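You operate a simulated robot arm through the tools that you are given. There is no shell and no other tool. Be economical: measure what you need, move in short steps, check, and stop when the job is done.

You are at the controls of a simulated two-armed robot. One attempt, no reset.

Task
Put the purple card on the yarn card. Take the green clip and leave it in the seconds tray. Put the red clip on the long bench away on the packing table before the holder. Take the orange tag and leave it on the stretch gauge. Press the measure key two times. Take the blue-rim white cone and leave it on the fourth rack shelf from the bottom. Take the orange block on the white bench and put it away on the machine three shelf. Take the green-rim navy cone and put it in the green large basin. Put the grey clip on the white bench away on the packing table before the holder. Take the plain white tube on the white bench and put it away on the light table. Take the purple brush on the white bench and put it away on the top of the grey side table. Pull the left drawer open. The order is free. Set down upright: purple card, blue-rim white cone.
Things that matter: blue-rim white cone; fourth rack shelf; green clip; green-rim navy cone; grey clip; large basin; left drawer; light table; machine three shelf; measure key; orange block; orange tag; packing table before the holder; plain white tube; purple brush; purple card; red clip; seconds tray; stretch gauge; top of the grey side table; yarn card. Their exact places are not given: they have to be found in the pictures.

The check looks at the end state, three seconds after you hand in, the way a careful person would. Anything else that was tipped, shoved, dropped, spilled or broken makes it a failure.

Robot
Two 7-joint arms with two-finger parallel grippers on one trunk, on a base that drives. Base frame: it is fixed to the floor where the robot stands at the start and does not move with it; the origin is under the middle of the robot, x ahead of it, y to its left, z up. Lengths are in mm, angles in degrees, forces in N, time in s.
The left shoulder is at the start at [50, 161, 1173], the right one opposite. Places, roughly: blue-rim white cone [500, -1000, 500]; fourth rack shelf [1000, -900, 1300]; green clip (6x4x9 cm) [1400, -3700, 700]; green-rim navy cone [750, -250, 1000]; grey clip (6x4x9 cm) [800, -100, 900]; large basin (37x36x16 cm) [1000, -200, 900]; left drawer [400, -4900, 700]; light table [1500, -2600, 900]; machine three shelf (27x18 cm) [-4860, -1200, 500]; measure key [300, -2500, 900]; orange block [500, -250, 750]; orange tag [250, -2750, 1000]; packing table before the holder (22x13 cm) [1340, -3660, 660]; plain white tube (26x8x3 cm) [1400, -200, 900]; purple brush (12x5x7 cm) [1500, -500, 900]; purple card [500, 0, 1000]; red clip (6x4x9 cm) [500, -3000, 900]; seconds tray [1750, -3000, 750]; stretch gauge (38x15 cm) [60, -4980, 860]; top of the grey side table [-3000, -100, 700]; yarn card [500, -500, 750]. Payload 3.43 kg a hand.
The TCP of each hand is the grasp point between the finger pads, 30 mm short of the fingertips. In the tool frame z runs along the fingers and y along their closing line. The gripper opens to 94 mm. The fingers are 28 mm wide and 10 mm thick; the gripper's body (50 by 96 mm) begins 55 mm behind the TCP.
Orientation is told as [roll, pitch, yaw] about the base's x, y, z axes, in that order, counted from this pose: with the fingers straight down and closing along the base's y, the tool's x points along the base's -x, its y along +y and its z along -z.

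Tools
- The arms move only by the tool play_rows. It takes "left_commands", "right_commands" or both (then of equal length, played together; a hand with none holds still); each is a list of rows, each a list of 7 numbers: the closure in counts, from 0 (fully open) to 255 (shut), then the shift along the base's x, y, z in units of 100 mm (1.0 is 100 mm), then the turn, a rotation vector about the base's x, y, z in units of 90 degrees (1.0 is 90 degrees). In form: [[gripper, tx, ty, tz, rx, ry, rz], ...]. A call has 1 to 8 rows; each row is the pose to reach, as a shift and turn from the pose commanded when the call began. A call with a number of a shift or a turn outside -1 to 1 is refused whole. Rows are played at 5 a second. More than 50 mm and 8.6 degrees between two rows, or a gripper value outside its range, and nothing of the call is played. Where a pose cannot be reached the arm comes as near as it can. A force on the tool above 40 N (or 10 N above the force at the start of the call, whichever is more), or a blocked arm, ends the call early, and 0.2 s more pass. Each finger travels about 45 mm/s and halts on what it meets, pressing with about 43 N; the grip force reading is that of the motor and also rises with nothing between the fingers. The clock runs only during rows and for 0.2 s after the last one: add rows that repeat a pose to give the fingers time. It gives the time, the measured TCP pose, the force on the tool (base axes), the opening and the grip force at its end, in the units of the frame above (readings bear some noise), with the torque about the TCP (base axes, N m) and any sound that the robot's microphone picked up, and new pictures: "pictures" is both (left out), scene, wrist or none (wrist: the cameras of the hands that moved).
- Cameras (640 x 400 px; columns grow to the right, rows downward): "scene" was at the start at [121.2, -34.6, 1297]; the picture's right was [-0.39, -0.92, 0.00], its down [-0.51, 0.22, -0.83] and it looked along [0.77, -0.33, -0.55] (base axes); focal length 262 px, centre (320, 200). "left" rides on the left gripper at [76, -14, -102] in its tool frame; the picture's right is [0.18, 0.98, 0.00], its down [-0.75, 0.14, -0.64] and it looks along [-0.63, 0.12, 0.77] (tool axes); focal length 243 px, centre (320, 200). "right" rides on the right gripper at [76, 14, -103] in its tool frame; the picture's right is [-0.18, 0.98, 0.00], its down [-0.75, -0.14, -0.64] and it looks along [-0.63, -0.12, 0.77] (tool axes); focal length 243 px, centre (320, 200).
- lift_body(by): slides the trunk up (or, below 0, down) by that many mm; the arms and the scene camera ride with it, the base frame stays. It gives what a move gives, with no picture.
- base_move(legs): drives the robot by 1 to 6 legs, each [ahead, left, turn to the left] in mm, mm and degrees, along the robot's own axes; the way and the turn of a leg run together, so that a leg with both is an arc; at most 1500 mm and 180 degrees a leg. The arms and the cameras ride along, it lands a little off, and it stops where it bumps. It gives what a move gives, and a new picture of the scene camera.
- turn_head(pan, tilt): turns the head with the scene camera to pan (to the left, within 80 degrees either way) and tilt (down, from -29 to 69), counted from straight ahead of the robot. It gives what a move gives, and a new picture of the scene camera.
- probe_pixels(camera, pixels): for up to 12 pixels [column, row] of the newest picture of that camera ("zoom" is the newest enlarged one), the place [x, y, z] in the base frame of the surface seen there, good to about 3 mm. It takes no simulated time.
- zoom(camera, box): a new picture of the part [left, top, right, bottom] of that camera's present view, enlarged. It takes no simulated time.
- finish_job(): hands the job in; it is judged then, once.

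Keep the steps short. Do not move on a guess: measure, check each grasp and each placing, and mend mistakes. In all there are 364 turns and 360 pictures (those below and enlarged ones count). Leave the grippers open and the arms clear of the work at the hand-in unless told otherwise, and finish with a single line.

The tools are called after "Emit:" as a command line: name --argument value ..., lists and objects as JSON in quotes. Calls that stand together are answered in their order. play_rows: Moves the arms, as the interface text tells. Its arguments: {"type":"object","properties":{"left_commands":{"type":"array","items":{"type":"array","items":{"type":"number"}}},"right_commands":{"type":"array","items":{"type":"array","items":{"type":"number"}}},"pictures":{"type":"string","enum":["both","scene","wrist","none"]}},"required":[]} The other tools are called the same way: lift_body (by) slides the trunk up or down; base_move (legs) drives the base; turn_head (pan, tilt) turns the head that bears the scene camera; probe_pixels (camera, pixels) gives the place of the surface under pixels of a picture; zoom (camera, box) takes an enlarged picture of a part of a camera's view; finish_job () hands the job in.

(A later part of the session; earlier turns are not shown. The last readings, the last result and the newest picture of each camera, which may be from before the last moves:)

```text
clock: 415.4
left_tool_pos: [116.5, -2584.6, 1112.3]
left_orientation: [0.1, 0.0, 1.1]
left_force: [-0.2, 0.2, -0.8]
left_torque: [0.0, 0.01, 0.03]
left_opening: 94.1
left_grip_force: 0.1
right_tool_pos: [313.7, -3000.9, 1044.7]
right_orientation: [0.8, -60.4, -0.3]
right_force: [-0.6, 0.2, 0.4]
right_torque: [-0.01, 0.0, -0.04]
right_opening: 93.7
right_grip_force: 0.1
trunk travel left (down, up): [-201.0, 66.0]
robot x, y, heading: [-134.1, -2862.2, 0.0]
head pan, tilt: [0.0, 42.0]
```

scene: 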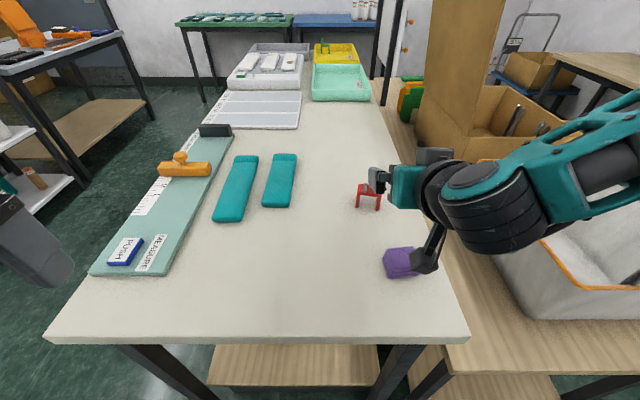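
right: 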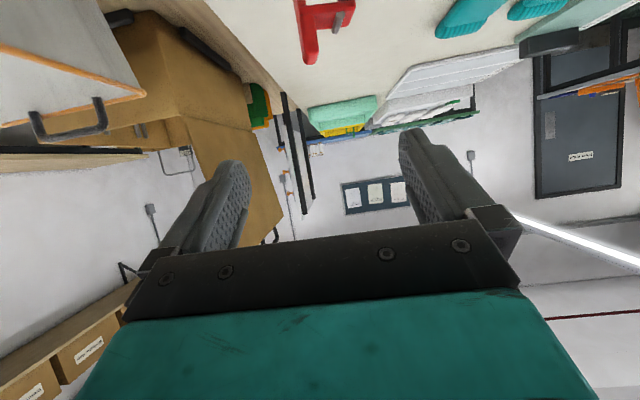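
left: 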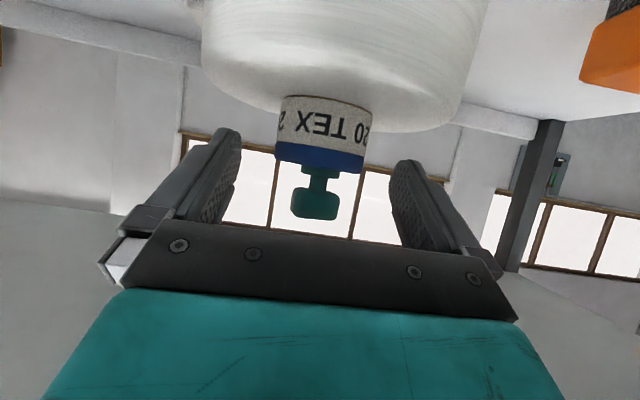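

Emit:
play_rows --right_commands '[[60, 0.3, 0, -0.3, 0, 0, 0], [100, 0.6, 0, -0.6, 0, 0, 0], [120, 0.8, 0, -0.9, 0, 0, 0], [120, 0.8, 0, -1.0, 0, 0, 0]]' --pictures "both"

Emit:
zoom --camera "right" --box '[200, 40, 440, 240]'

```text
clock: 416.4
left_tool_pos: [116.0, -2583.5, 1112.8]
left_orientation: [0.0, 0.1, 1.1]
left_force: [-0.2, -0.1, 0.6]
left_torque: [0.03, 0.0, 0.02]
left_opening: 94.1
left_grip_force: 0.0
right_tool_pos: [386.7, -3026.5, 977.3]
right_orientation: [0.7, -60.4, -0.2]
right_force: [-0.4, -0.1, 0.4]
right_torque: [-0.02, 0.01, 0.0]
right_opening: 49.8
right_grip_force: 0.0
right hand out of reach, approached as far as the arm can: row 2, 3, 4
trunk travel left (down, up): [-201.0, 66.0]
robot x, y, heading: [-133.3, -2863.1, -0.2]
head pan, tilt: [0.0, 42.0]
```

scene: 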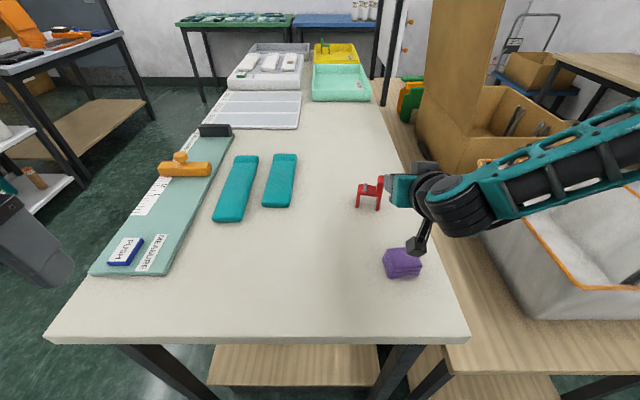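
right: 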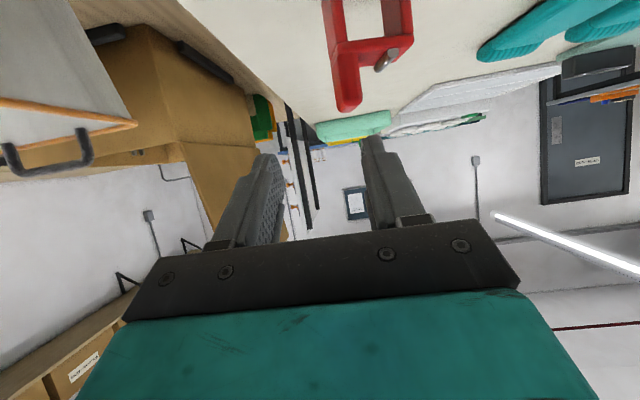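

```text
2.00 times, centred on (320, 140) of right
```

zoom: 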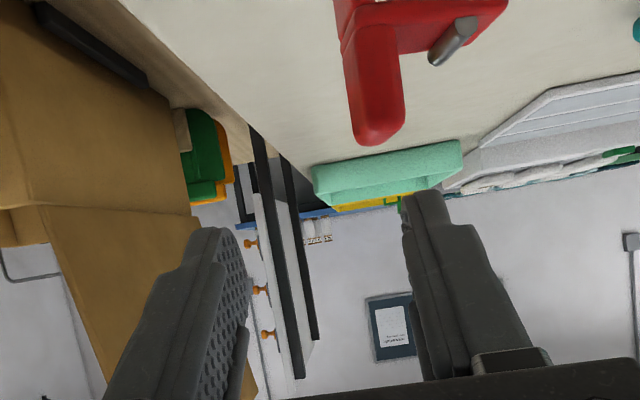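

Clipped at fwd 520. The arm reaches farther when the target is lower relative to the shoulder, so I raise the trunk 66 and retry.

Emit:
lift_body --by 65

Emit:
play_rows --right_commands '[[120, 0, 0.1, -0.4, 0, 0, 0], [120, 0, 0.25, -0.8, 0, 0, 0], [120, 0.2, 0.25, -1.0, 0, 0, 0], [120, 0.4, 0.25, -1.0, 0, 0, 0]]' --pictures "none"

```text
clock: 417.5
left_tool_pos: [115.9, -2584.1, 1177.9]
left_orientation: [0.1, 0.1, 1.1]
left_force: [1.3, -0.2, 0.6]
left_torque: [0.01, -0.02, -0.01]
left_opening: 94.0
left_grip_force: 0.1
right_tool_pos: [386.9, -3026.7, 1040.5]
right_orientation: [0.7, -60.4, -0.1]
right_force: [0.8, 0.5, 0.7]
right_torque: [0.02, 0.01, 0.01]
right_opening: 49.7
right_grip_force: 0.1
trunk travel left (down, up): [-266.0, 1.0]
robot x, y, heading: [-133.0, -2859.8, -0.1]
head pan, tilt: [0.0, 42.0]
```

```text
clock: 418.5
left_tool_pos: [115.5, -2584.1, 1177.8]
left_orientation: [0.2, 0.0, 1.2]
left_force: [-0.5, 0.1, -0.2]
left_torque: [0.01, 0.01, 0.0]
left_opening: 93.9
left_grip_force: 0.0
right_tool_pos: [390.2, -3029.0, 1038.8]
right_orientation: [0.7, -60.1, -0.1]
right_force: [1.4, 0.0, 0.2]
right_torque: [0.0, 0.01, 0.01]
right_opening: 49.6
right_grip_force: 0.0
right hand out of reach, approached as far as the arm can: row 1, 2, 3, 4
trunk travel left (down, up): [-266.0, 1.0]
robot x, y, heading: [-130.9, -2862.5, 0.2]
head pan, tilt: [0.0, 42.0]
```

The right arm is stuck at a limit. I tuck it back and use the left hand, whose pitched reach was longer at the rack.

Emit:
play_rows --right_commands '[[0, -0.4, 0, 0.1, 0, 0.08, 0], [0, -0.8, 0, 0.15, 0, 0.16, 0], [0, -1.0, -0.2, 0.2, 0, 0.24, 0], [0, -1.0, -0.6, 0.2, 0, 0.33, 0], [0, -1.0, -1.0, 0.2, 0, 0.41, 0], [0, -1.0, -1.0, 0.2, 0, 0.49, 0], [0, -1.0, -1.0, 0.2, 0, 0.58, 0], [0, -1.0, -1.0, 0.2, 0, 0.66, 0]]' --pictures "none"

Emit:
play_rows --right_commands '[[0, -0.4, -0.1, 0.1, 0, 0, 0], [0, -0.8, -0.2, 0.1, 0, 0, 0], [0, -1.0, -0.5, 0.1, 0, 0, 0]]' --pictures "none"

Emit:
base_move --legs '[[-15, -240, 0]]'

Emit:
play_rows --left_commands '[[0, 0.3, -0.3, 0, 0, 0, 0], [0, 0.6, -0.6, 0, 0, 0, 0], [0, 0.9, -0.9, -0.1, 0, -0.08, 0], [0, 1.0, -1.0, -0.3, 0, -0.16, 0], [0, 1.0, -1.0, -0.5, 0, -0.24, 0], [0, 1.0, -1.0, -0.7, 0, -0.32, 0]]' --pictures "none"

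```text
clock: 420.3
left_tool_pos: [116.4, -2583.4, 1176.7]
left_orientation: [0.1, 0.0, 1.1]
left_force: [0.3, 0.7, -0.2]
left_torque: [-0.01, -0.03, 0.0]
left_opening: 93.6
left_grip_force: 0.1
right_tool_pos: [289.0, -3130.9, 1056.7]
right_orientation: [0.7, -0.8, 0.0]
right_force: [0.6, 0.0, -0.1]
right_torque: [0.0, -0.01, -0.01]
right_opening: 94.2
right_grip_force: 0.1
trunk travel left (down, up): [-266.0, 1.0]
robot x, y, heading: [-131.6, -2862.3, 0.2]
head pan, tilt: [0.0, 42.0]
```

```text
clock: 421.1
left_tool_pos: [114.1, -2585.9, 1177.4]
left_orientation: [0.2, -0.1, 1.1]
left_force: [-0.7, -0.8, 0.3]
left_torque: [0.03, 0.01, 0.01]
left_opening: 94.0
left_grip_force: 0.1
right_tool_pos: [187.5, -3183.6, 1066.2]
right_orientation: [0.7, -0.9, 0.0]
right_force: [-0.1, -0.4, 0.6]
right_torque: [0.0, 0.0, 0.02]
right_opening: 94.1
right_grip_force: 0.1
trunk travel left (down, up): [-266.0, 1.0]
robot x, y, heading: [-129.0, -2863.3, -0.0]
head pan, tilt: [0.0, 42.0]
```

```text
clock: 422.9
left_tool_pos: [101.1, -2826.3, 1177.1]
left_orientation: [0.2, 0.1, 1.0]
left_force: [-0.1, 0.0, 0.0]
left_torque: [0.01, 0.0, 0.04]
left_opening: 94.2
left_grip_force: 0.1
right_tool_pos: [171.7, -3423.0, 1067.8]
right_orientation: [0.8, -0.9, -0.1]
right_force: [-0.2, -0.2, 0.2]
right_torque: [-0.02, -0.01, 0.02]
right_opening: 94.0
right_grip_force: 0.1
trunk travel left (down, up): [-266.0, 1.0]
robot x, y, heading: [-143.5, -3103.7, -0.0]
head pan, tilt: [0.0, 42.0]
```

scene: 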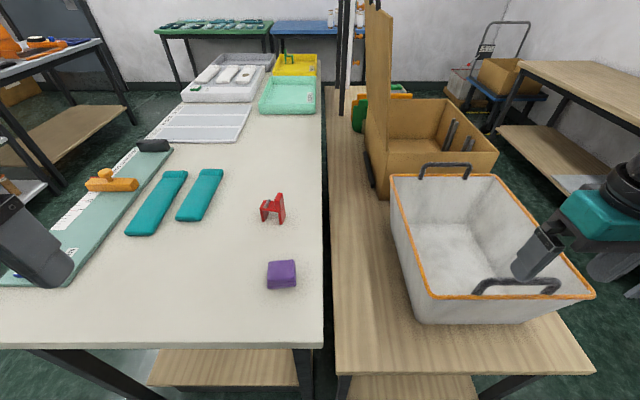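

```text
clock: 424.2
left_tool_pos: [212.0, -2925.5, 1110.8]
left_orientation: [-0.4, -28.8, 1.2]
left_force: [0.1, 0.5, 0.3]
left_torque: [0.01, 0.01, 0.0]
left_opening: 93.8
left_grip_force: 0.1
left hand out of reach, approached as far as the arm can: row 6
right_tool_pos: [172.9, -3423.5, 1067.8]
right_orientation: [0.6, -0.9, -0.2]
right_force: [-0.4, 0.1, -0.1]
right_torque: [-0.01, -0.02, 0.02]
right_opening: 94.2
right_grip_force: 0.1
trunk travel left (down, up): [-266.0, 1.0]
robot x, y, heading: [-148.5, -3102.4, 0.0]
head pan, tilt: [0.0, 42.0]
```

Emit:
play_rows --left_commands '[[0, 0.3, -0.15, 0, 0, -0.08, 0], [0, 0.6, -0.3, 0, 0, -0.16, 0], [0, 0.8, -0.5, 0, 0, -0.24, 0], [0, 1.0, -0.75, 0, 0, -0.33, 0], [0, 1.0, -0.75, -0.3, 0, -0.345, 0], [0, 1.0, -0.75, -0.7, 0, -0.345, 0]]' --pictures "none"

Emit:
play_rows --left_commands '[[100, 0.4, 0, 0, 0, 0, 0], [120, 0.8, 0, -0.2, 0, 0, 0], [120, 1.0, 0, -0.5, 0, 0, 0]]' --pictures "none"

```text
clock: 425.6
left_tool_pos: [314.5, -3004.1, 1037.5]
left_orientation: [-1.6, -60.0, 2.0]
left_force: [-0.2, 0.6, -0.8]
left_torque: [-0.03, 0.0, -0.04]
left_opening: 93.5
left_grip_force: 0.1
right_tool_pos: [172.9, -3422.5, 1067.2]
right_orientation: [0.8, -0.8, -0.2]
right_force: [0.3, -0.2, -0.2]
right_torque: [0.0, 0.01, -0.02]
right_opening: 93.8
right_grip_force: 0.1
trunk travel left (down, up): [-266.0, 1.0]
robot x, y, heading: [-143.8, -3105.7, -0.0]
head pan, tilt: [0.0, 42.0]
```

```text
clock: 426.4
left_tool_pos: [412.0, -3001.6, 986.0]
left_orientation: [-1.7, -59.8, 2.0]
left_force: [0.3, -0.3, 0.3]
left_torque: [0.01, -0.04, 0.0]
left_opening: 49.6
left_grip_force: 0.0
right_tool_pos: [172.9, -3423.4, 1067.6]
right_orientation: [0.7, -0.9, -0.2]
right_force: [0.4, -0.2, -0.5]
right_torque: [0.02, 0.03, -0.01]
right_opening: 93.9
right_grip_force: 0.0
trunk travel left (down, up): [-266.0, 1.0]
robot x, y, heading: [-144.0, -3101.6, -0.1]
head pan, tilt: [0.0, 42.0]
```

The left hand gets there. I take a look.

Emit:
play_rows --left_commands '[[120, 0.1, 0, -0.2, 0, 0, 0]]' --pictures "both"

Emit:
probe_pixels --camera "left" --pixels '[[320, 120], [320, 100], [310, 110], [330, 110], [320, 80], [300, 60]]'

```text
clock: 426.9
left_tool_pos: [420.5, -3002.6, 965.0]
left_orientation: [-1.6, -59.8, 2.1]
left_force: [-0.5, 0.3, -0.7]
left_torque: [0.03, 0.0, 0.0]
left_opening: 49.7
left_grip_force: 0.0
right_tool_pos: [172.6, -3423.8, 1066.4]
right_orientation: [0.7, -0.9, -0.1]
right_force: [0.0, 0.4, -0.7]
right_torque: [0.04, 0.0, 0.0]
right_opening: 93.9
right_grip_force: 0.1
trunk travel left (down, up): [-266.0, 1.0]
robot x, y, heading: [-146.2, -3102.8, -0.0]
head pan, tilt: [0.0, 42.0]
```

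scene: 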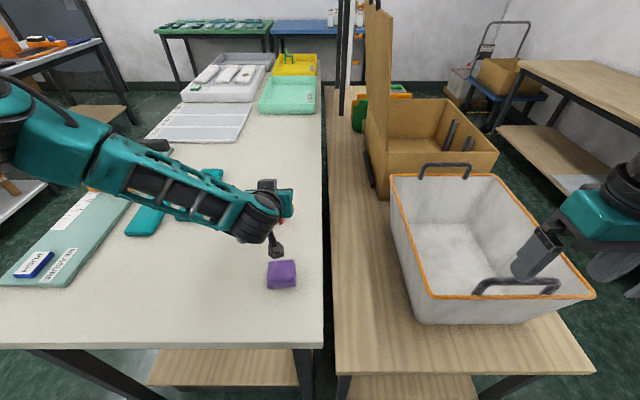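
left: 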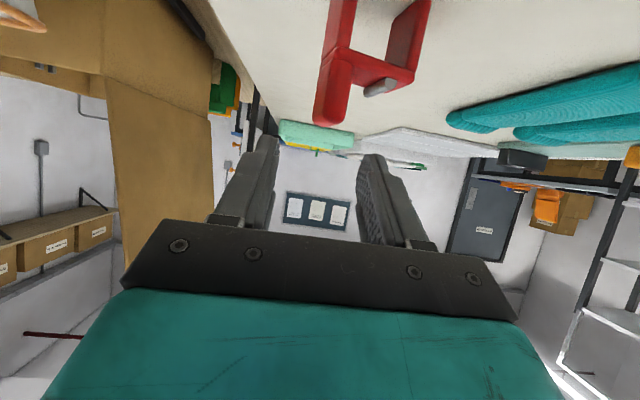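

```text
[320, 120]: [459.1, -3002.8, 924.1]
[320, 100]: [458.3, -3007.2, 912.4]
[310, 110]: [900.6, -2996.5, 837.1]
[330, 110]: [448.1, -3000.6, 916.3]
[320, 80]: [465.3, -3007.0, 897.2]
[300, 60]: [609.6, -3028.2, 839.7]
```

Emit:
probe_pixels --camera "left" --pixels '[[338, 115], [345, 100], [348, 80], [334, 90], [318, 120], [343, 118], [390, 85], [262, 145], [375, 160]]'

```text
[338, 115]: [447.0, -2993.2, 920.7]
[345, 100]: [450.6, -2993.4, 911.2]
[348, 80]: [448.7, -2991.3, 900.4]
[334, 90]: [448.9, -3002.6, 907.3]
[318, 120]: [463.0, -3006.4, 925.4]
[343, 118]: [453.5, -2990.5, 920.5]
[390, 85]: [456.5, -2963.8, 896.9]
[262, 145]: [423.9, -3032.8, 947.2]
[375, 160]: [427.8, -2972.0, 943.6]
```

Emit:
play_rows --left_commands '[[157, 0.1, 0.04, -0.1, 0, 0, 0], [157, 0.2, 0.04, -0.24, 0, 0, 0], [157, 0.33, 0.04, -0.38, 0, 0, 0], [157, 0.33, 0.04, -0.38, 0, 0, 0]]' --pictures "both"

Emit:
zoom --camera "left" --box '[220, 40, 460, 240]'

```text
clock: 427.9
left_tool_pos: [453.4, -2999.4, 929.1]
left_orientation: [-1.6, -59.8, 2.0]
left_force: [-0.2, 1.0, -0.6]
left_torque: [0.0, -0.01, -0.04]
left_opening: 36.0
left_grip_force: 0.1
right_tool_pos: [171.9, -3422.2, 1067.9]
right_orientation: [0.6, -0.9, -0.3]
right_force: [-0.2, -1.4, 0.3]
right_torque: [-0.03, 0.01, -0.01]
right_opening: 93.9
right_grip_force: 0.0
trunk travel left (down, up): [-266.0, 1.0]
robot x, y, heading: [-146.1, -3101.5, -0.1]
head pan, tilt: [0.0, 42.0]
```

scene: 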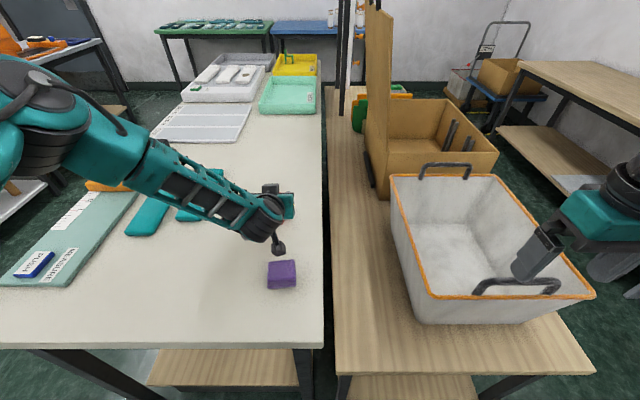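
left: 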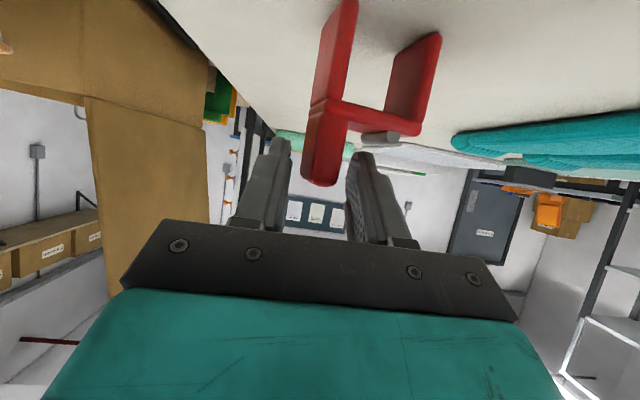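

```text
2.00 times, centred on (340, 140) of left
```

zoom: 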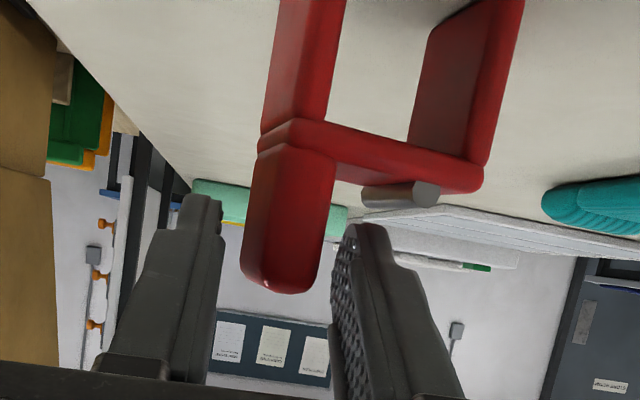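

Emit:
play_rows --left_commands '[[157, 0.08, 0, -0.02, 0, 0, 0], [157, 0.14, 0, -0.03, 0, 0, 0], [255, 0.14, 0, -0.03, 0, 0, 0], [255, 0.14, 0, -0.03, 0, 0, 0], [255, 0.14, 0, -0.03, 0, 0, 0]]' --pictures "wrist"

```text
clock: 429.1
left_tool_pos: [469.6, -2998.7, 927.1]
left_orientation: [-1.6, -59.8, 2.0]
left_force: [0.3, -0.4, 0.6]
left_torque: [0.02, -0.03, 0.02]
left_opening: 18.4
left_grip_force: 43.3
right_tool_pos: [171.0, -3422.5, 1067.0]
right_orientation: [0.6, -0.8, -0.2]
right_force: [-0.7, -0.2, 0.0]
right_torque: [0.02, 0.0, -0.01]
right_opening: 94.3
right_grip_force: 0.1
trunk travel left (down, up): [-266.0, 1.0]
robot x, y, heading: [-145.7, -3098.7, -0.2]
head pan, tilt: [0.0, 42.0]
```

left: 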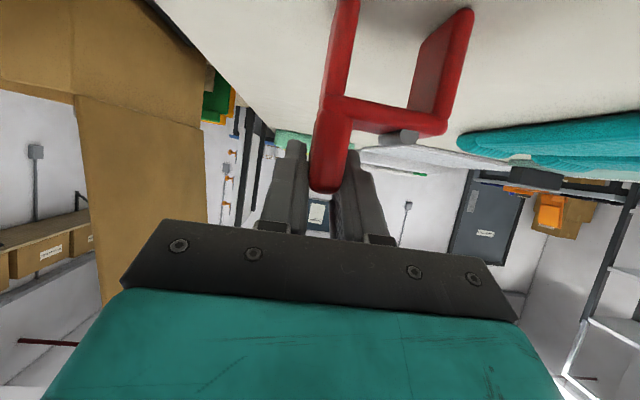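

Gripped. I lift and retract, keeping the pitch so the clip stays upright.

Emit:
play_rows --left_commands '[[255, 0, 0, 0.3, 0, 0, 0], [255, 0, 0, 0.6, 0, 0, 0], [255, -0.3, 0, 0.9, 0, 0, 0], [255, -0.7, 0.1, 1.0, 0, 0, 0], [255, -1.0, 0.2, 1.0, 0, 0, 0]]' --pictures "wrist"

Emit:
play_rows --left_commands '[[255, -0.3, 0.2, 0.2, 0, 0, 0], [255, -0.5, 0.4, 0.4, 0, 0, 0]]' --pictures "scene"

```text
clock: 430.2
left_tool_pos: [368.1, -2977.3, 1025.9]
left_orientation: [-1.4, -59.9, 2.0]
left_force: [-0.9, 0.0, -0.3]
left_torque: [-0.02, -0.02, -0.01]
left_opening: 18.1
left_grip_force: 43.5
right_tool_pos: [172.6, -3422.6, 1067.5]
right_orientation: [0.6, -0.9, -0.2]
right_force: [-0.5, 0.0, 0.2]
right_torque: [0.0, 0.02, 0.02]
right_opening: 94.1
right_grip_force: 0.1
trunk travel left (down, up): [-266.0, 1.0]
robot x, y, heading: [-147.1, -3105.0, -0.1]
head pan, tilt: [0.0, 42.0]
```

left: 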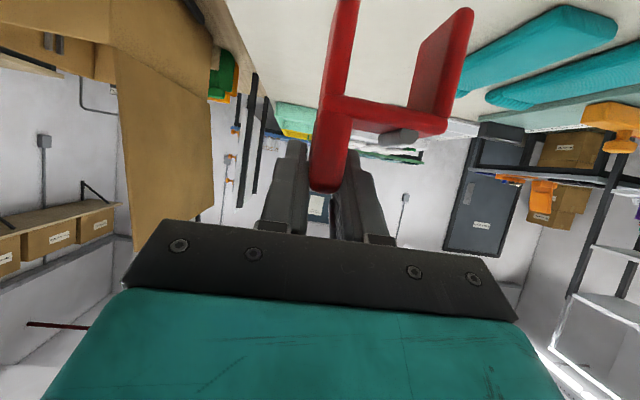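

```text
clock: 430.9
left_tool_pos: [321.7, -2940.4, 1066.6]
left_orientation: [-1.3, -59.8, 2.0]
left_force: [-0.4, -0.2, 0.4]
left_torque: [0.0, -0.03, 0.02]
left_opening: 18.3
left_grip_force: 43.0
right_tool_pos: [171.7, -3422.6, 1065.5]
right_orientation: [0.7, -0.9, -0.2]
right_force: [0.2, -0.1, 0.7]
right_torque: [0.01, 0.0, 0.01]
right_opening: 94.0
right_grip_force: 0.1
trunk travel left (down, up): [-266.0, 1.0]
robot x, y, heading: [-147.9, -3101.7, -0.2]
head pan, tilt: [0.0, 42.0]
```

scene: 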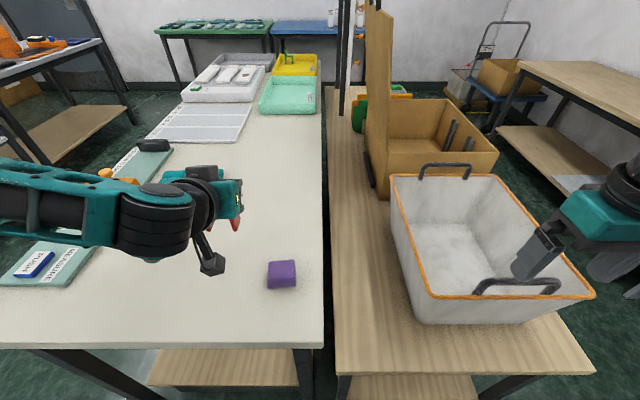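

Emit:
base_move --legs '[[-330, 0, 0], [0, -1035, 0], [1000, 0, 0]]'

```text
clock: 443.0
left_tool_pos: [987.7, -3974.3, 1067.7]
left_orientation: [-1.6, -59.7, 3.6]
left_force: [0.4, 0.1, -0.4]
left_torque: [0.04, 0.01, 0.02]
left_opening: 18.3
left_grip_force: 43.0
right_tool_pos: [850.2, -4459.7, 1066.4]
right_orientation: [0.5, -0.9, 1.4]
right_force: [0.2, 0.1, 0.4]
right_torque: [0.0, -0.01, 0.02]
right_opening: 94.3
right_grip_force: 0.1
trunk travel left (down, up): [-266.0, 1.0]
robot x, y, heading: [521.0, -4148.7, 1.6]
head pan, tilt: [0.0, 42.0]
```

scene: 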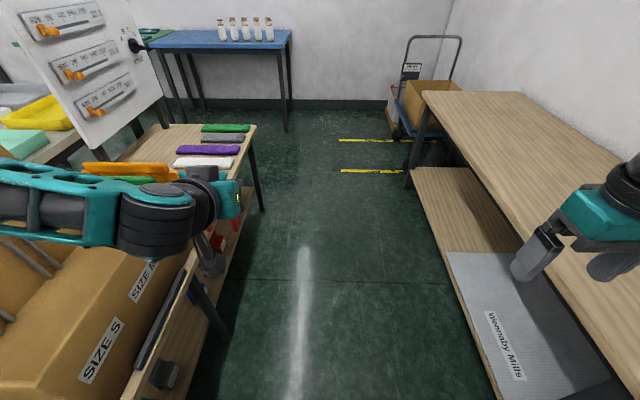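

Emit:
base_move --legs '[[1010, 0, 0], [0, 0, 88.4]]'

Emit:
turn_head --pan 0 --tilt 42

```text
clock: 451.9
left_tool_pos: [1353.6, -3658.3, 1067.3]
left_orientation: [-1.5, -59.8, 91.8]
left_force: [-0.3, 0.1, -0.7]
left_torque: [-0.03, -0.02, -0.04]
left_opening: 18.2
left_grip_force: 43.2
right_tool_pos: [1835.2, -3810.1, 1067.9]
right_orientation: [0.6, -0.9, 89.7]
right_force: [0.0, -0.5, 0.3]
right_torque: [-0.03, 0.0, 0.0]
right_opening: 94.0
right_grip_force: 0.1
trunk travel left (down, up): [-266.0, 1.0]
robot x, y, heading: [1511.0, -4129.9, 89.4]
head pan, tilt: [0.0, 42.0]
```

scene: 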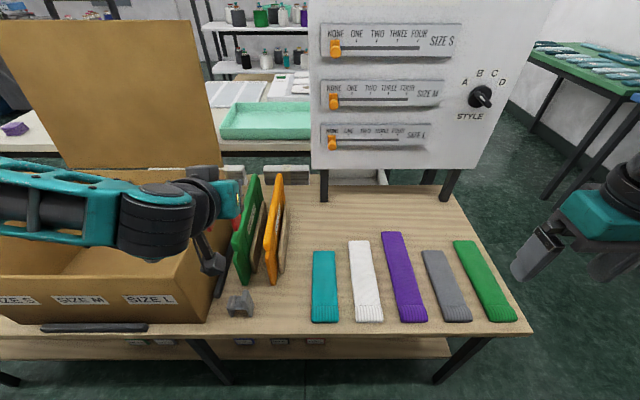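

```text
clock: 452.5
left_tool_pos: [1354.9, -3658.4, 1066.1]
left_orientation: [-1.6, -59.8, 91.9]
left_force: [0.5, 0.0, 0.4]
left_torque: [-0.01, -0.02, 0.0]
left_opening: 18.1
left_grip_force: 42.9
right_tool_pos: [1835.1, -3809.4, 1066.8]
right_orientation: [0.6, -0.9, 89.7]
right_force: [0.3, -0.4, 0.7]
right_torque: [-0.01, -0.01, -0.02]
right_opening: 94.0
right_grip_force: 0.1
trunk travel left (down, up): [-266.0, 1.0]
robot x, y, heading: [1512.7, -4129.5, 89.6]
head pan, tilt: [0.0, 42.0]
```

scene: 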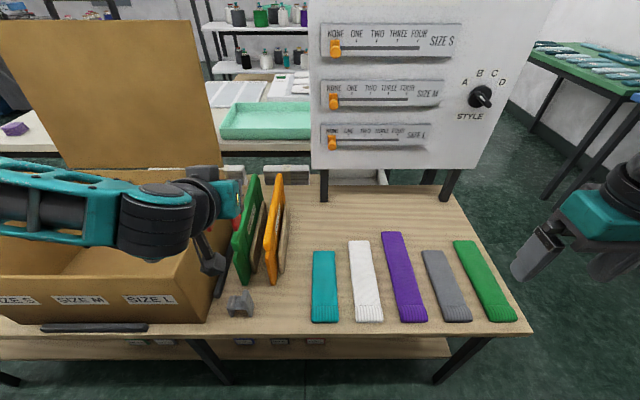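

Emit:
zoom --camera "scene" --box '[430, 50, 530, 130]'

```text
5.00 times, centred on (480, 90) of scene
```

zoom: 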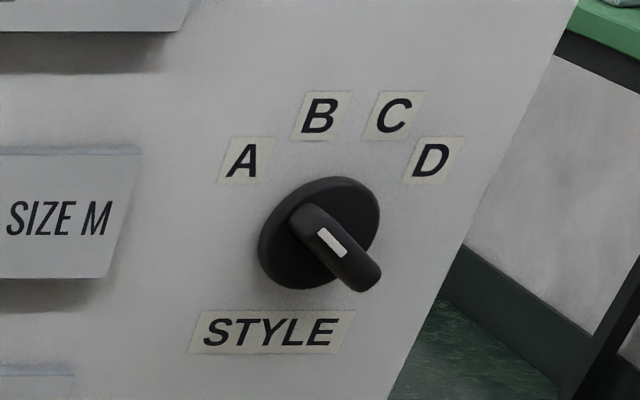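

The STYLE knob still points to A and the sliders are at NONE. Now I shift so the red clip's tab comes to x≈1425, and lower.

Emit:
base_move --legs '[[-18, -72, 0]]'

Emit:
lift_body --by -220

Emit:
play_rows --left_commands '[[255, 0, 0, -0.2, 0, 0, 0], [255, 0, 0, -0.4, 0, 0, 0]]' --pictures "both"

```text
clock: 453.5
left_tool_pos: [1427.3, -3676.8, 1067.4]
left_orientation: [-1.5, -59.9, 91.7]
left_force: [0.0, 0.1, 0.3]
left_torque: [-0.02, -0.02, 0.02]
left_opening: 18.2
left_grip_force: 42.5
right_tool_pos: [1908.0, -3827.6, 1067.0]
right_orientation: [0.7, -0.8, 89.6]
right_force: [-0.2, 0.3, -0.2]
right_torque: [0.0, -0.01, -0.02]
right_opening: 94.1
right_grip_force: 0.0
trunk travel left (down, up): [-266.0, 1.0]
robot x, y, heading: [1587.0, -4145.6, 89.7]
head pan, tilt: [0.0, 42.0]
```

scene: 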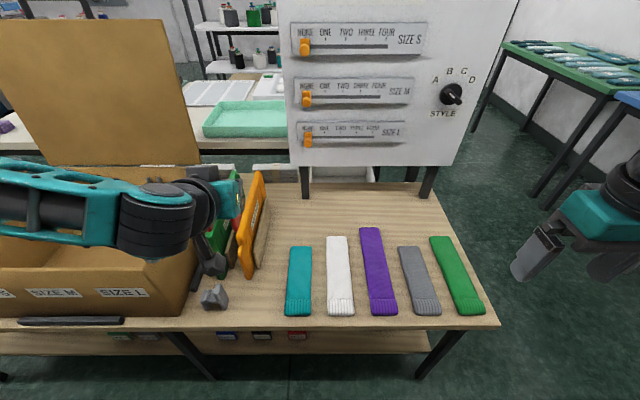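

```text
clock: 455.9
left_tool_pos: [1426.7, -3676.8, 846.5]
left_orientation: [-1.5, -59.8, 91.8]
left_force: [0.0, 0.2, -0.4]
left_torque: [-0.02, -0.01, -0.04]
left_opening: 18.3
left_grip_force: 42.9
right_tool_pos: [1907.2, -3827.7, 847.6]
right_orientation: [0.6, -0.8, 89.6]
right_force: [-0.7, 0.4, -0.2]
right_torque: [0.02, 0.0, -0.01]
right_opening: 94.2
right_grip_force: 0.0
trunk travel left (down, up): [-46.0, 221.0]
robot x, y, heading: [1585.9, -4142.3, 89.8]
head pan, tilt: [0.0, 42.0]
```

```text
clock: 456.4
left_tool_pos: [1429.1, -3675.3, 809.6]
left_orientation: [-1.3, -59.5, 91.9]
left_force: [0.2, -0.3, -0.6]
left_torque: [-0.01, 0.0, 0.0]
left_opening: 17.9
left_grip_force: 42.9
left hand out of reach, approached as far as the arm can: row 2
right_tool_pos: [1907.2, -3827.5, 848.2]
right_orientation: [0.5, -0.8, 89.6]
right_force: [-0.6, -0.2, -0.6]
right_torque: [0.01, -0.04, -0.04]
right_opening: 94.2
right_grip_force: 0.0
trunk travel left (down, up): [-46.0, 221.0]
robot x, y, heading: [1587.5, -4144.2, 89.7]
head pan, tilt: [0.0, 42.0]
```

scene: 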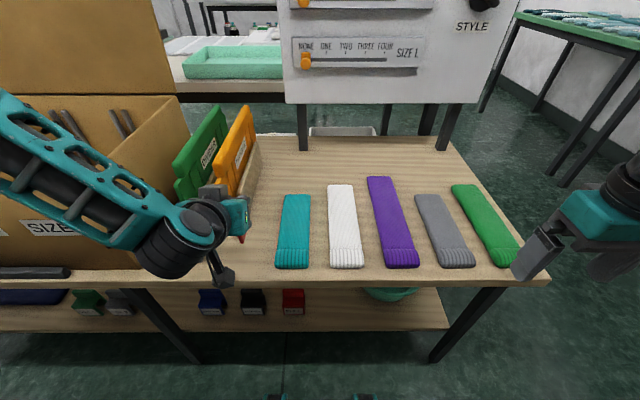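
left: 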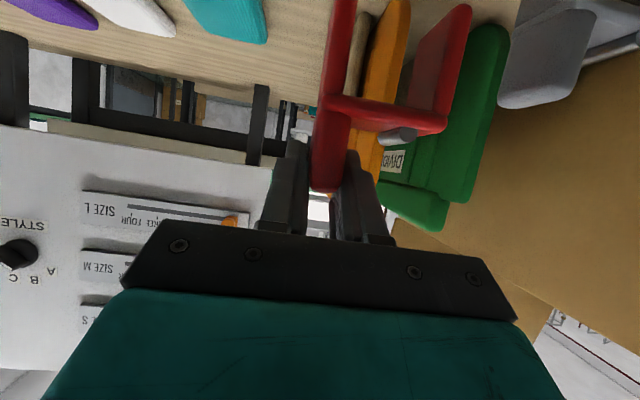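

I lower the trunk 44, then back the base and extend for the last few millimetres.

Emit:
lift_body --by -44

Emit:
base_move --legs '[[-80, 0, 0]]'

Emit:
play_rows --left_commands '[[255, 0, 0.4, 0, 0, 0, 0], [255, 0, 0.8, 0, 0, 0, 0], [255, 0, 0.8, -0.1, 0, 0, 0]]' --pictures "none"

```text
clock: 457.3
left_tool_pos: [1429.6, -3675.3, 765.2]
left_orientation: [-1.3, -59.6, 91.8]
left_force: [-0.7, -0.9, 0.1]
left_torque: [-0.01, -0.02, -0.04]
left_opening: 18.2
left_grip_force: 42.8
right_tool_pos: [1906.8, -3828.0, 802.7]
right_orientation: [0.6, -0.9, 89.5]
right_force: [-0.3, -0.1, 0.3]
right_torque: [-0.02, 0.0, 0.02]
right_opening: 94.0
right_grip_force: 0.1
trunk travel left (down, up): [-2.0, 265.0]
robot x, y, heading: [1585.5, -4142.5, 89.5]
head pan, tilt: [0.0, 42.0]
```

```text
clock: 458.4
left_tool_pos: [1430.4, -3755.4, 764.4]
left_orientation: [-1.2, -59.6, 91.8]
left_force: [-0.2, 0.4, -1.2]
left_torque: [-0.01, 0.02, 0.01]
left_opening: 18.0
left_grip_force: 43.6
right_tool_pos: [1906.1, -3908.7, 802.1]
right_orientation: [0.6, -0.8, 89.7]
right_force: [0.3, -0.5, 0.4]
right_torque: [-0.01, -0.02, -0.02]
right_opening: 94.1
right_grip_force: 0.0
trunk travel left (down, up): [-2.0, 265.0]
robot x, y, heading: [1587.1, -4228.6, 89.6]
head pan, tilt: [0.0, 42.0]
```

scene: 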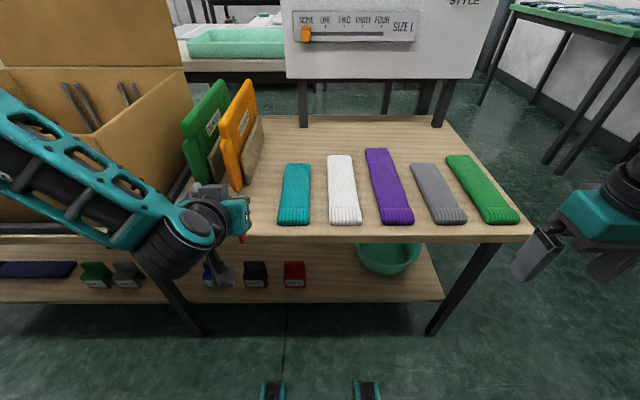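

```text
clock: 459.2
left_tool_pos: [1429.6, -3676.4, 754.2]
left_orientation: [-1.2, -59.5, 91.6]
left_force: [-0.4, 1.0, 0.2]
left_torque: [0.02, -0.01, -0.01]
left_opening: 18.1
left_grip_force: 43.5
right_tool_pos: [1907.1, -3908.8, 802.3]
right_orientation: [0.7, -0.9, 89.6]
right_force: [0.0, 0.7, 0.3]
right_torque: [0.01, 0.02, -0.01]
right_opening: 94.2
right_grip_force: 0.1
trunk travel left (down, up): [-2.0, 265.0]
robot x, y, heading: [1583.1, -4225.1, 89.9]
head pan, tilt: [0.0, 42.0]
```

Emit:
play_rows --left_commands '[[255, 0, 0, -0.03, 0, 0, 0], [255, 0, 0, -0.06, 0, 0, 0], [255, 0, 0, -0.06, 0, 0, 0]]' --pictures "both"

Emit:
zoom --camera "left" --box '[200, 0, 520, 220]'

```text
clock: 460.0
left_tool_pos: [1427.9, -3676.3, 749.0]
left_orientation: [-1.2, -59.6, 91.8]
left_force: [-0.1, -1.5, -0.4]
left_torque: [0.02, 0.0, 0.03]
left_opening: 18.5
left_grip_force: 43.1
right_tool_pos: [1906.2, -3908.2, 801.6]
right_orientation: [0.6, -1.0, 89.6]
right_force: [0.3, 0.0, 0.4]
right_torque: [0.01, -0.01, -0.02]
right_opening: 93.9
right_grip_force: 0.0
trunk travel left (down, up): [-2.0, 265.0]
robot x, y, heading: [1583.6, -4228.3, 90.0]
head pan, tilt: [0.0, 42.0]
```

scene: 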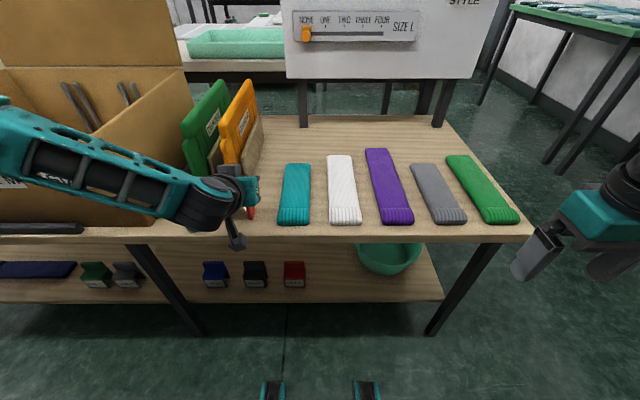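
left: 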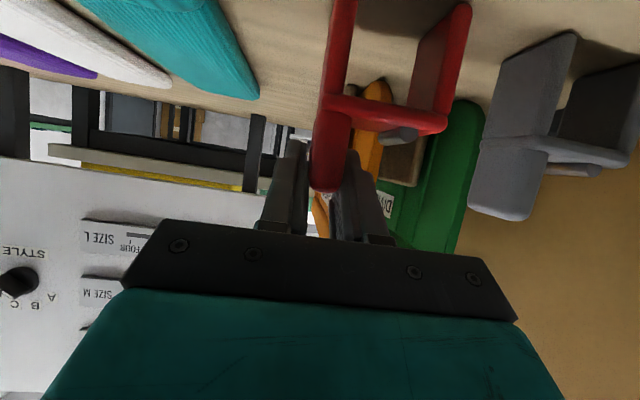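

```text
1.82 times, centred on (360, 110) of left
```

zoom: 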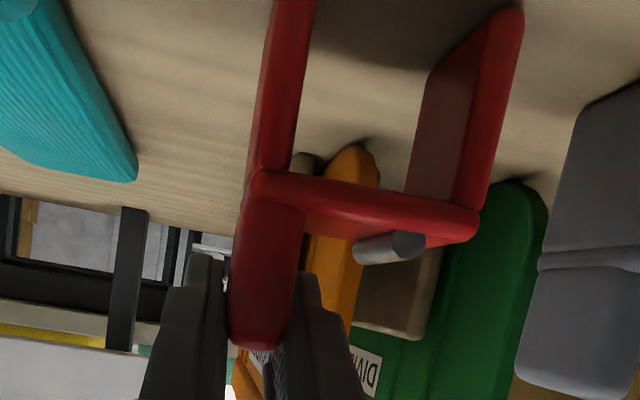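

Emit:
play_rows --left_commands '[[255, 0, 0, -0.02, 0, 0, 0], [255, 0, 0, -0.03, 0, 0, 0], [255, 0, 0, -0.03, 0, 0, 0]]' --pictures "none"

```text
clock: 460.8
left_tool_pos: [1430.6, -3676.2, 746.6]
left_orientation: [-1.3, -59.8, 91.8]
left_force: [1.4, -2.4, 8.8]
left_torque: [-0.29, -0.01, 0.06]
left_opening: 18.1
left_grip_force: 43.0
right_tool_pos: [1906.6, -3909.0, 804.4]
right_orientation: [0.7, -0.8, 89.6]
right_force: [-0.3, 0.2, -0.3]
right_torque: [0.02, -0.02, -0.05]
right_opening: 93.7
right_grip_force: 0.1
trunk travel left (down, up): [-2.0, 265.0]
robot x, y, heading: [1585.6, -4227.7, 89.6]
head pan, tilt: [0.0, 42.0]
```

Contact. I open a little and withdraw along the finger axis (back and up).

Emit:
play_rows --left_commands '[[170, 0, 0, 0, 0, 0, 0], [165, 0, 0, 0, 0, 0, 0], [165, 0, -0.17, 0.1, 0, 0, 0], [165, 0, -0.5, 0.3, 0, 0, 0], [165, 0, -0.9, 0.5, 0, 0, 0]]' --pictures "both"

```text
clock: 462.0
left_tool_pos: [1429.5, -3767.4, 794.1]
left_orientation: [-1.2, -59.6, 91.7]
left_force: [-0.4, 0.8, 0.7]
left_torque: [0.02, 0.01, 0.04]
left_opening: 33.2
left_grip_force: 0.0
right_tool_pos: [1906.1, -3908.9, 804.1]
right_orientation: [0.6, -0.8, 89.6]
right_force: [-0.3, 0.4, 0.1]
right_torque: [0.02, 0.02, -0.02]
right_opening: 94.1
right_grip_force: 0.0
trunk travel left (down, up): [-2.0, 265.0]
robot x, y, heading: [1584.7, -4222.8, 89.9]
head pan, tilt: [0.0, 42.0]
```

scene: 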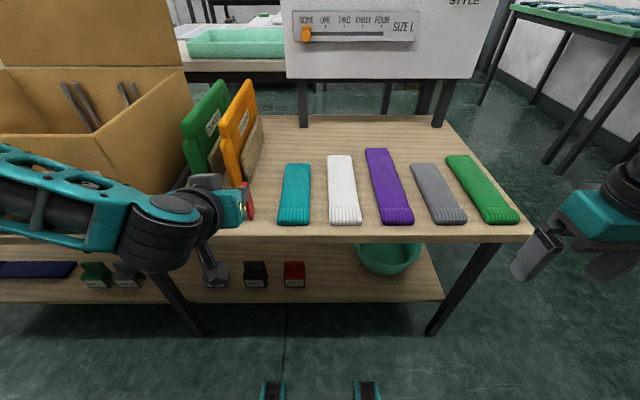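
left: 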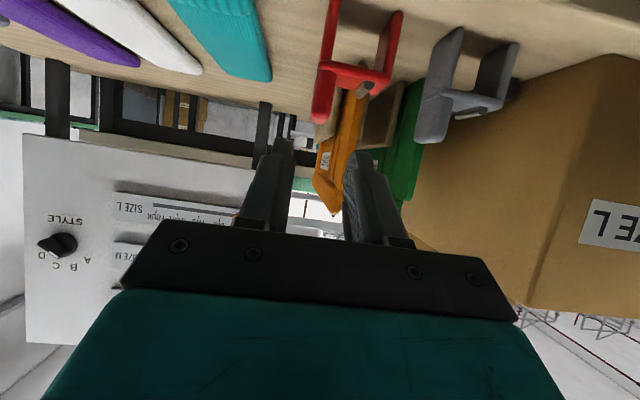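

Both clips stand before the holder. I restore the left arm and trunk, and drive back toward the white bench for the block.

Emit:
lift_body --by 200

Emit:
play_rows --left_commands '[[0, 0, -0.1, 0.2, -0.09, 0, 0], [0, 0, -0.2, 0.4, -0.18, 0, 0], [0, -0.1, -0.3, 0.6, -0.27, 0, 0], [0, -0.3, -0.4, 0.8, -0.36, 0, 0], [0, -0.5, -0.5, 1.0, -0.45, 0, 0], [0, -0.7, -0.6, 1.0, -0.54, 0, 0], [0, -0.9, -0.7, 1.0, -0.63, 0, 0], [0, -1.0, -0.8, 1.0, -0.66, 0, 0]]' --pictures "none"

Emit:
play_rows --left_commands '[[0, -0.3, -0.3, 0, 0, 0, 0], [0, -0.5, -0.7, 0, 0, 0, 0], [0, -0.5, -0.9, 0.1, 0, 0, 0]]' --pictures "none"

Emit:
base_move --legs '[[80, 0, 0], [0, 0, 90]]'

```text
clock: 464.1
left_tool_pos: [1430.0, -3767.1, 994.0]
left_orientation: [-1.4, -59.5, 91.8]
left_force: [-0.6, 0.0, 0.4]
left_torque: [-0.01, 0.02, -0.01]
left_opening: 33.3
left_grip_force: 0.1
right_tool_pos: [1906.0, -3908.3, 1002.3]
right_orientation: [0.6, -0.9, 89.6]
right_force: [-1.0, -0.6, 0.7]
right_torque: [0.02, 0.02, -0.04]
right_opening: 94.3
right_grip_force: 0.1
trunk travel left (down, up): [-202.0, 65.0]
robot x, y, heading: [1586.3, -4226.9, 89.8]
head pan, tilt: [0.0, 42.0]
```

```text
clock: 465.9
left_tool_pos: [1330.2, -3847.7, 1093.5]
left_orientation: [0.3, 0.0, 90.9]
left_force: [0.1, 0.7, -0.5]
left_torque: [0.03, -0.01, -0.02]
left_opening: 94.1
left_grip_force: 0.0
right_tool_pos: [1907.2, -3908.7, 1002.9]
right_orientation: [0.6, -1.0, 89.6]
right_force: [-0.7, 0.5, 0.9]
right_torque: [-0.01, -0.07, 0.04]
right_opening: 94.1
right_grip_force: 0.1
trunk travel left (down, up): [-202.0, 65.0]
robot x, y, heading: [1588.4, -4226.4, 89.8]
head pan, tilt: [0.0, 42.0]
```

```text
clock: 466.8
left_tool_pos: [1279.3, -3938.6, 1104.4]
left_orientation: [0.2, -0.2, 91.0]
left_force: [-0.4, 0.2, 0.1]
left_torque: [-0.05, 0.0, 0.0]
left_opening: 94.1
left_grip_force: 0.0
right_tool_pos: [1905.9, -3909.6, 1003.4]
right_orientation: [0.6, -0.9, 89.6]
right_force: [0.3, 0.7, 0.3]
right_torque: [0.0, -0.03, -0.02]
right_opening: 94.1
right_grip_force: 0.1
trunk travel left (down, up): [-202.0, 65.0]
robot x, y, heading: [1585.3, -4222.3, 89.7]
head pan, tilt: [0.0, 42.0]
```

```text
clock: 471.6
left_tool_pos: [1297.3, -4448.9, 1105.0]
left_orientation: [0.3, -0.2, -179.1]
left_force: [0.1, 0.6, 0.3]
left_torque: [0.0, -0.01, 0.01]
left_opening: 94.0
left_grip_force: 0.1
right_tool_pos: [1269.9, -3821.2, 1003.1]
right_orientation: [0.6, -0.9, 179.6]
right_force: [0.0, -0.9, -0.6]
right_torque: [0.01, -0.03, 0.02]
right_opening: 94.0
right_grip_force: 0.1
trunk travel left (down, up): [-202.0, 65.0]
robot x, y, heading: [1588.1, -4145.0, 179.9]
head pan, tilt: [0.0, 42.0]
```

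scene: 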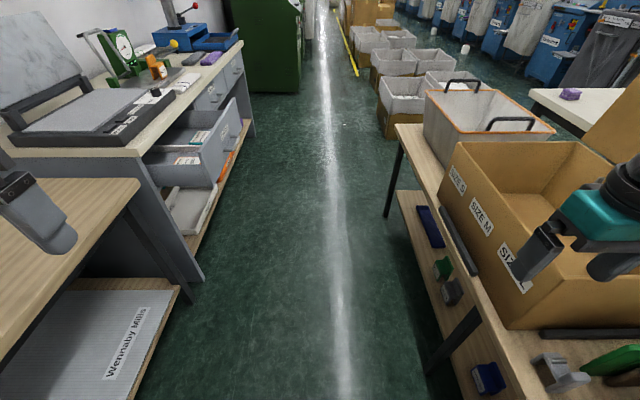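

Emit:
play_rows --right_commands '[[0, 0, 0, 0.4, 0, 0, 0], [0, 0, 0, 0.8, 0, 0, 0], [0, 0.3, 0, 1.0, 0, 0, 0]]' --pictures "none"

Emit:
base_move --legs '[[1450, 0, 0], [420, 0, 0], [0, 0, -90], [1450, 0, 0]]'

Emit:
turn_head --pan 0 --tilt 20

```text
clock: 472.4
left_tool_pos: [1297.7, -4448.6, 1105.4]
left_orientation: [0.3, -0.2, -179.2]
left_force: [-0.1, -0.1, -0.1]
left_torque: [0.03, -0.03, 0.0]
left_opening: 94.0
left_grip_force: 0.1
right_tool_pos: [1300.7, -3819.9, 1103.6]
right_orientation: [0.8, -0.9, 179.6]
right_force: [-0.2, 0.0, -0.5]
right_torque: [0.0, 0.01, -0.02]
right_opening: 94.2
right_grip_force: 0.1
trunk travel left (down, up): [-202.0, 65.0]
robot x, y, heading: [1586.4, -4148.9, 179.5]
head pan, tilt: [0.0, 42.0]
```

```text
clock: 492.5
left_tool_pos: [-758.7, -2447.4, 1105.2]
left_orientation: [0.3, -0.1, 97.8]
left_force: [-0.4, 0.3, 0.3]
left_torque: [-0.01, 0.02, 0.02]
left_opening: 93.9
left_grip_force: 0.0
right_tool_pos: [-133.1, -2374.8, 1103.8]
right_orientation: [0.6, -0.9, 96.4]
right_force: [-0.3, 0.3, -0.2]
right_torque: [0.0, -0.04, -0.02]
right_opening: 93.7
right_grip_force: 0.0
trunk travel left (down, up): [-202.0, 65.0]
robot x, y, heading: [-420.5, -2697.7, 96.6]
head pan, tilt: [0.0, 42.0]
```

scene: 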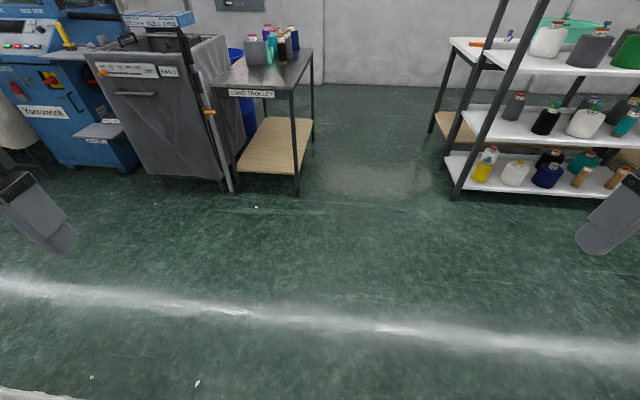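

```text
clock: 493.4
left_tool_pos: [-757.9, -2448.1, 1105.6]
left_orientation: [0.3, -0.2, 97.7]
left_force: [0.4, -0.7, -0.5]
left_torque: [0.01, 0.01, -0.01]
left_opening: 93.9
left_grip_force: 0.0
right_tool_pos: [-133.6, -2376.1, 1103.9]
right_orientation: [0.6, -0.9, 96.5]
right_force: [0.0, 0.5, 0.3]
right_torque: [-0.01, -0.02, 0.01]
right_opening: 93.6
right_grip_force: 0.1
trunk travel left (down, up): [-202.0, 65.0]
robot x, y, heading: [-419.4, -2700.0, 96.5]
head pan, tilt: [0.0, 20.0]
```

scene: 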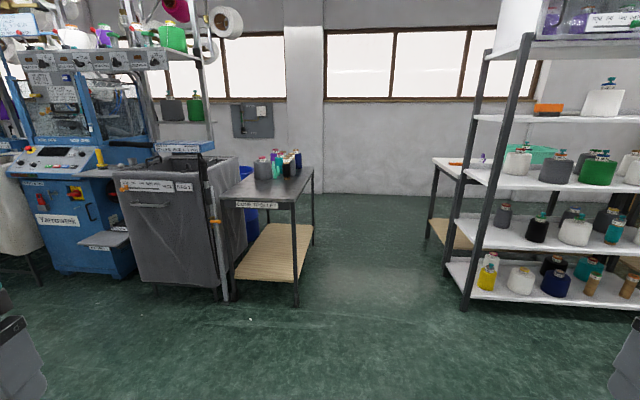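

Emit:
base_move --legs '[[0, 0, -6.5], [0, -200, 0], [1450, 0, 0], [1130, 0, 0], [0, 0, -90]]'

Emit:
turn_head --pan -15 --tilt 50

```text
clock: 511.8
left_tool_pos: [98.5, 225.7, 1104.0]
left_orientation: [0.2, -0.2, 0.4]
left_force: [0.2, 0.1, 1.3]
left_torque: [-0.02, -0.03, 0.01]
left_opening: 94.1
left_grip_force: 0.1
right_tool_pos: [93.7, -404.3, 1102.7]
right_orientation: [0.7, -0.8, -1.0]
right_force: [-0.2, -0.2, -1.3]
right_torque: [-0.02, -0.02, 0.01]
right_opening: 93.8
right_grip_force: 0.0
trunk travel left (down, up): [-202.0, 65.0]
robot x, y, heading: [-189.8, -74.1, -0.8]
head pan, tilt: [0.0, 20.0]
```

scene: 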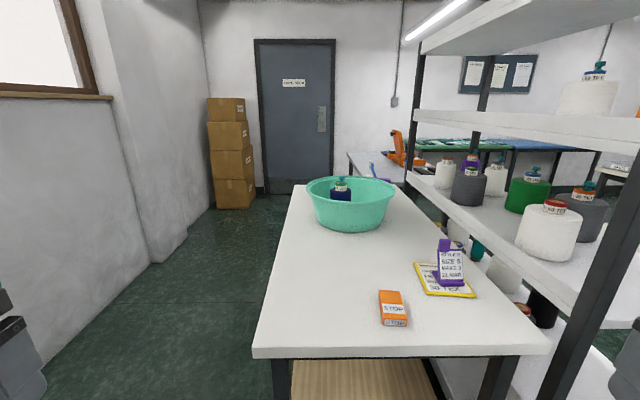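

```text
clock: 512.7
left_tool_pos: [99.5, 226.6, 1106.5]
left_orientation: [0.3, -0.2, 0.4]
left_force: [1.2, -0.7, -0.4]
left_torque: [0.01, 0.02, 0.04]
left_opening: 94.1
left_grip_force: 0.0
right_tool_pos: [91.8, -403.9, 1103.4]
right_orientation: [0.6, -0.9, -0.9]
right_force: [-0.5, -0.3, -0.7]
right_torque: [-0.01, 0.02, -0.05]
right_opening: 94.3
right_grip_force: 0.1
trunk travel left (down, up): [-202.0, 65.0]
robot x, y, heading: [-191.5, -79.4, -0.8]
head pan, tilt: [-15.0, 50.0]
```

scene: 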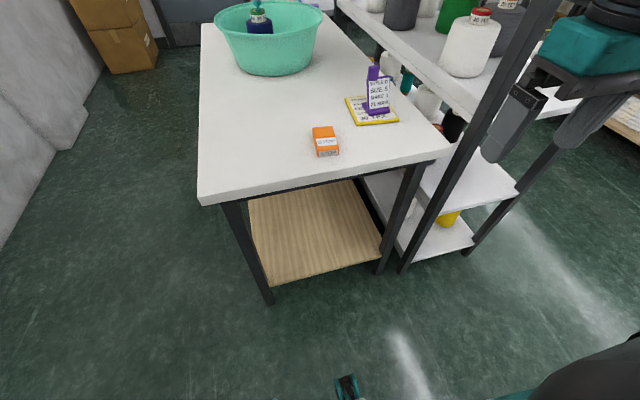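

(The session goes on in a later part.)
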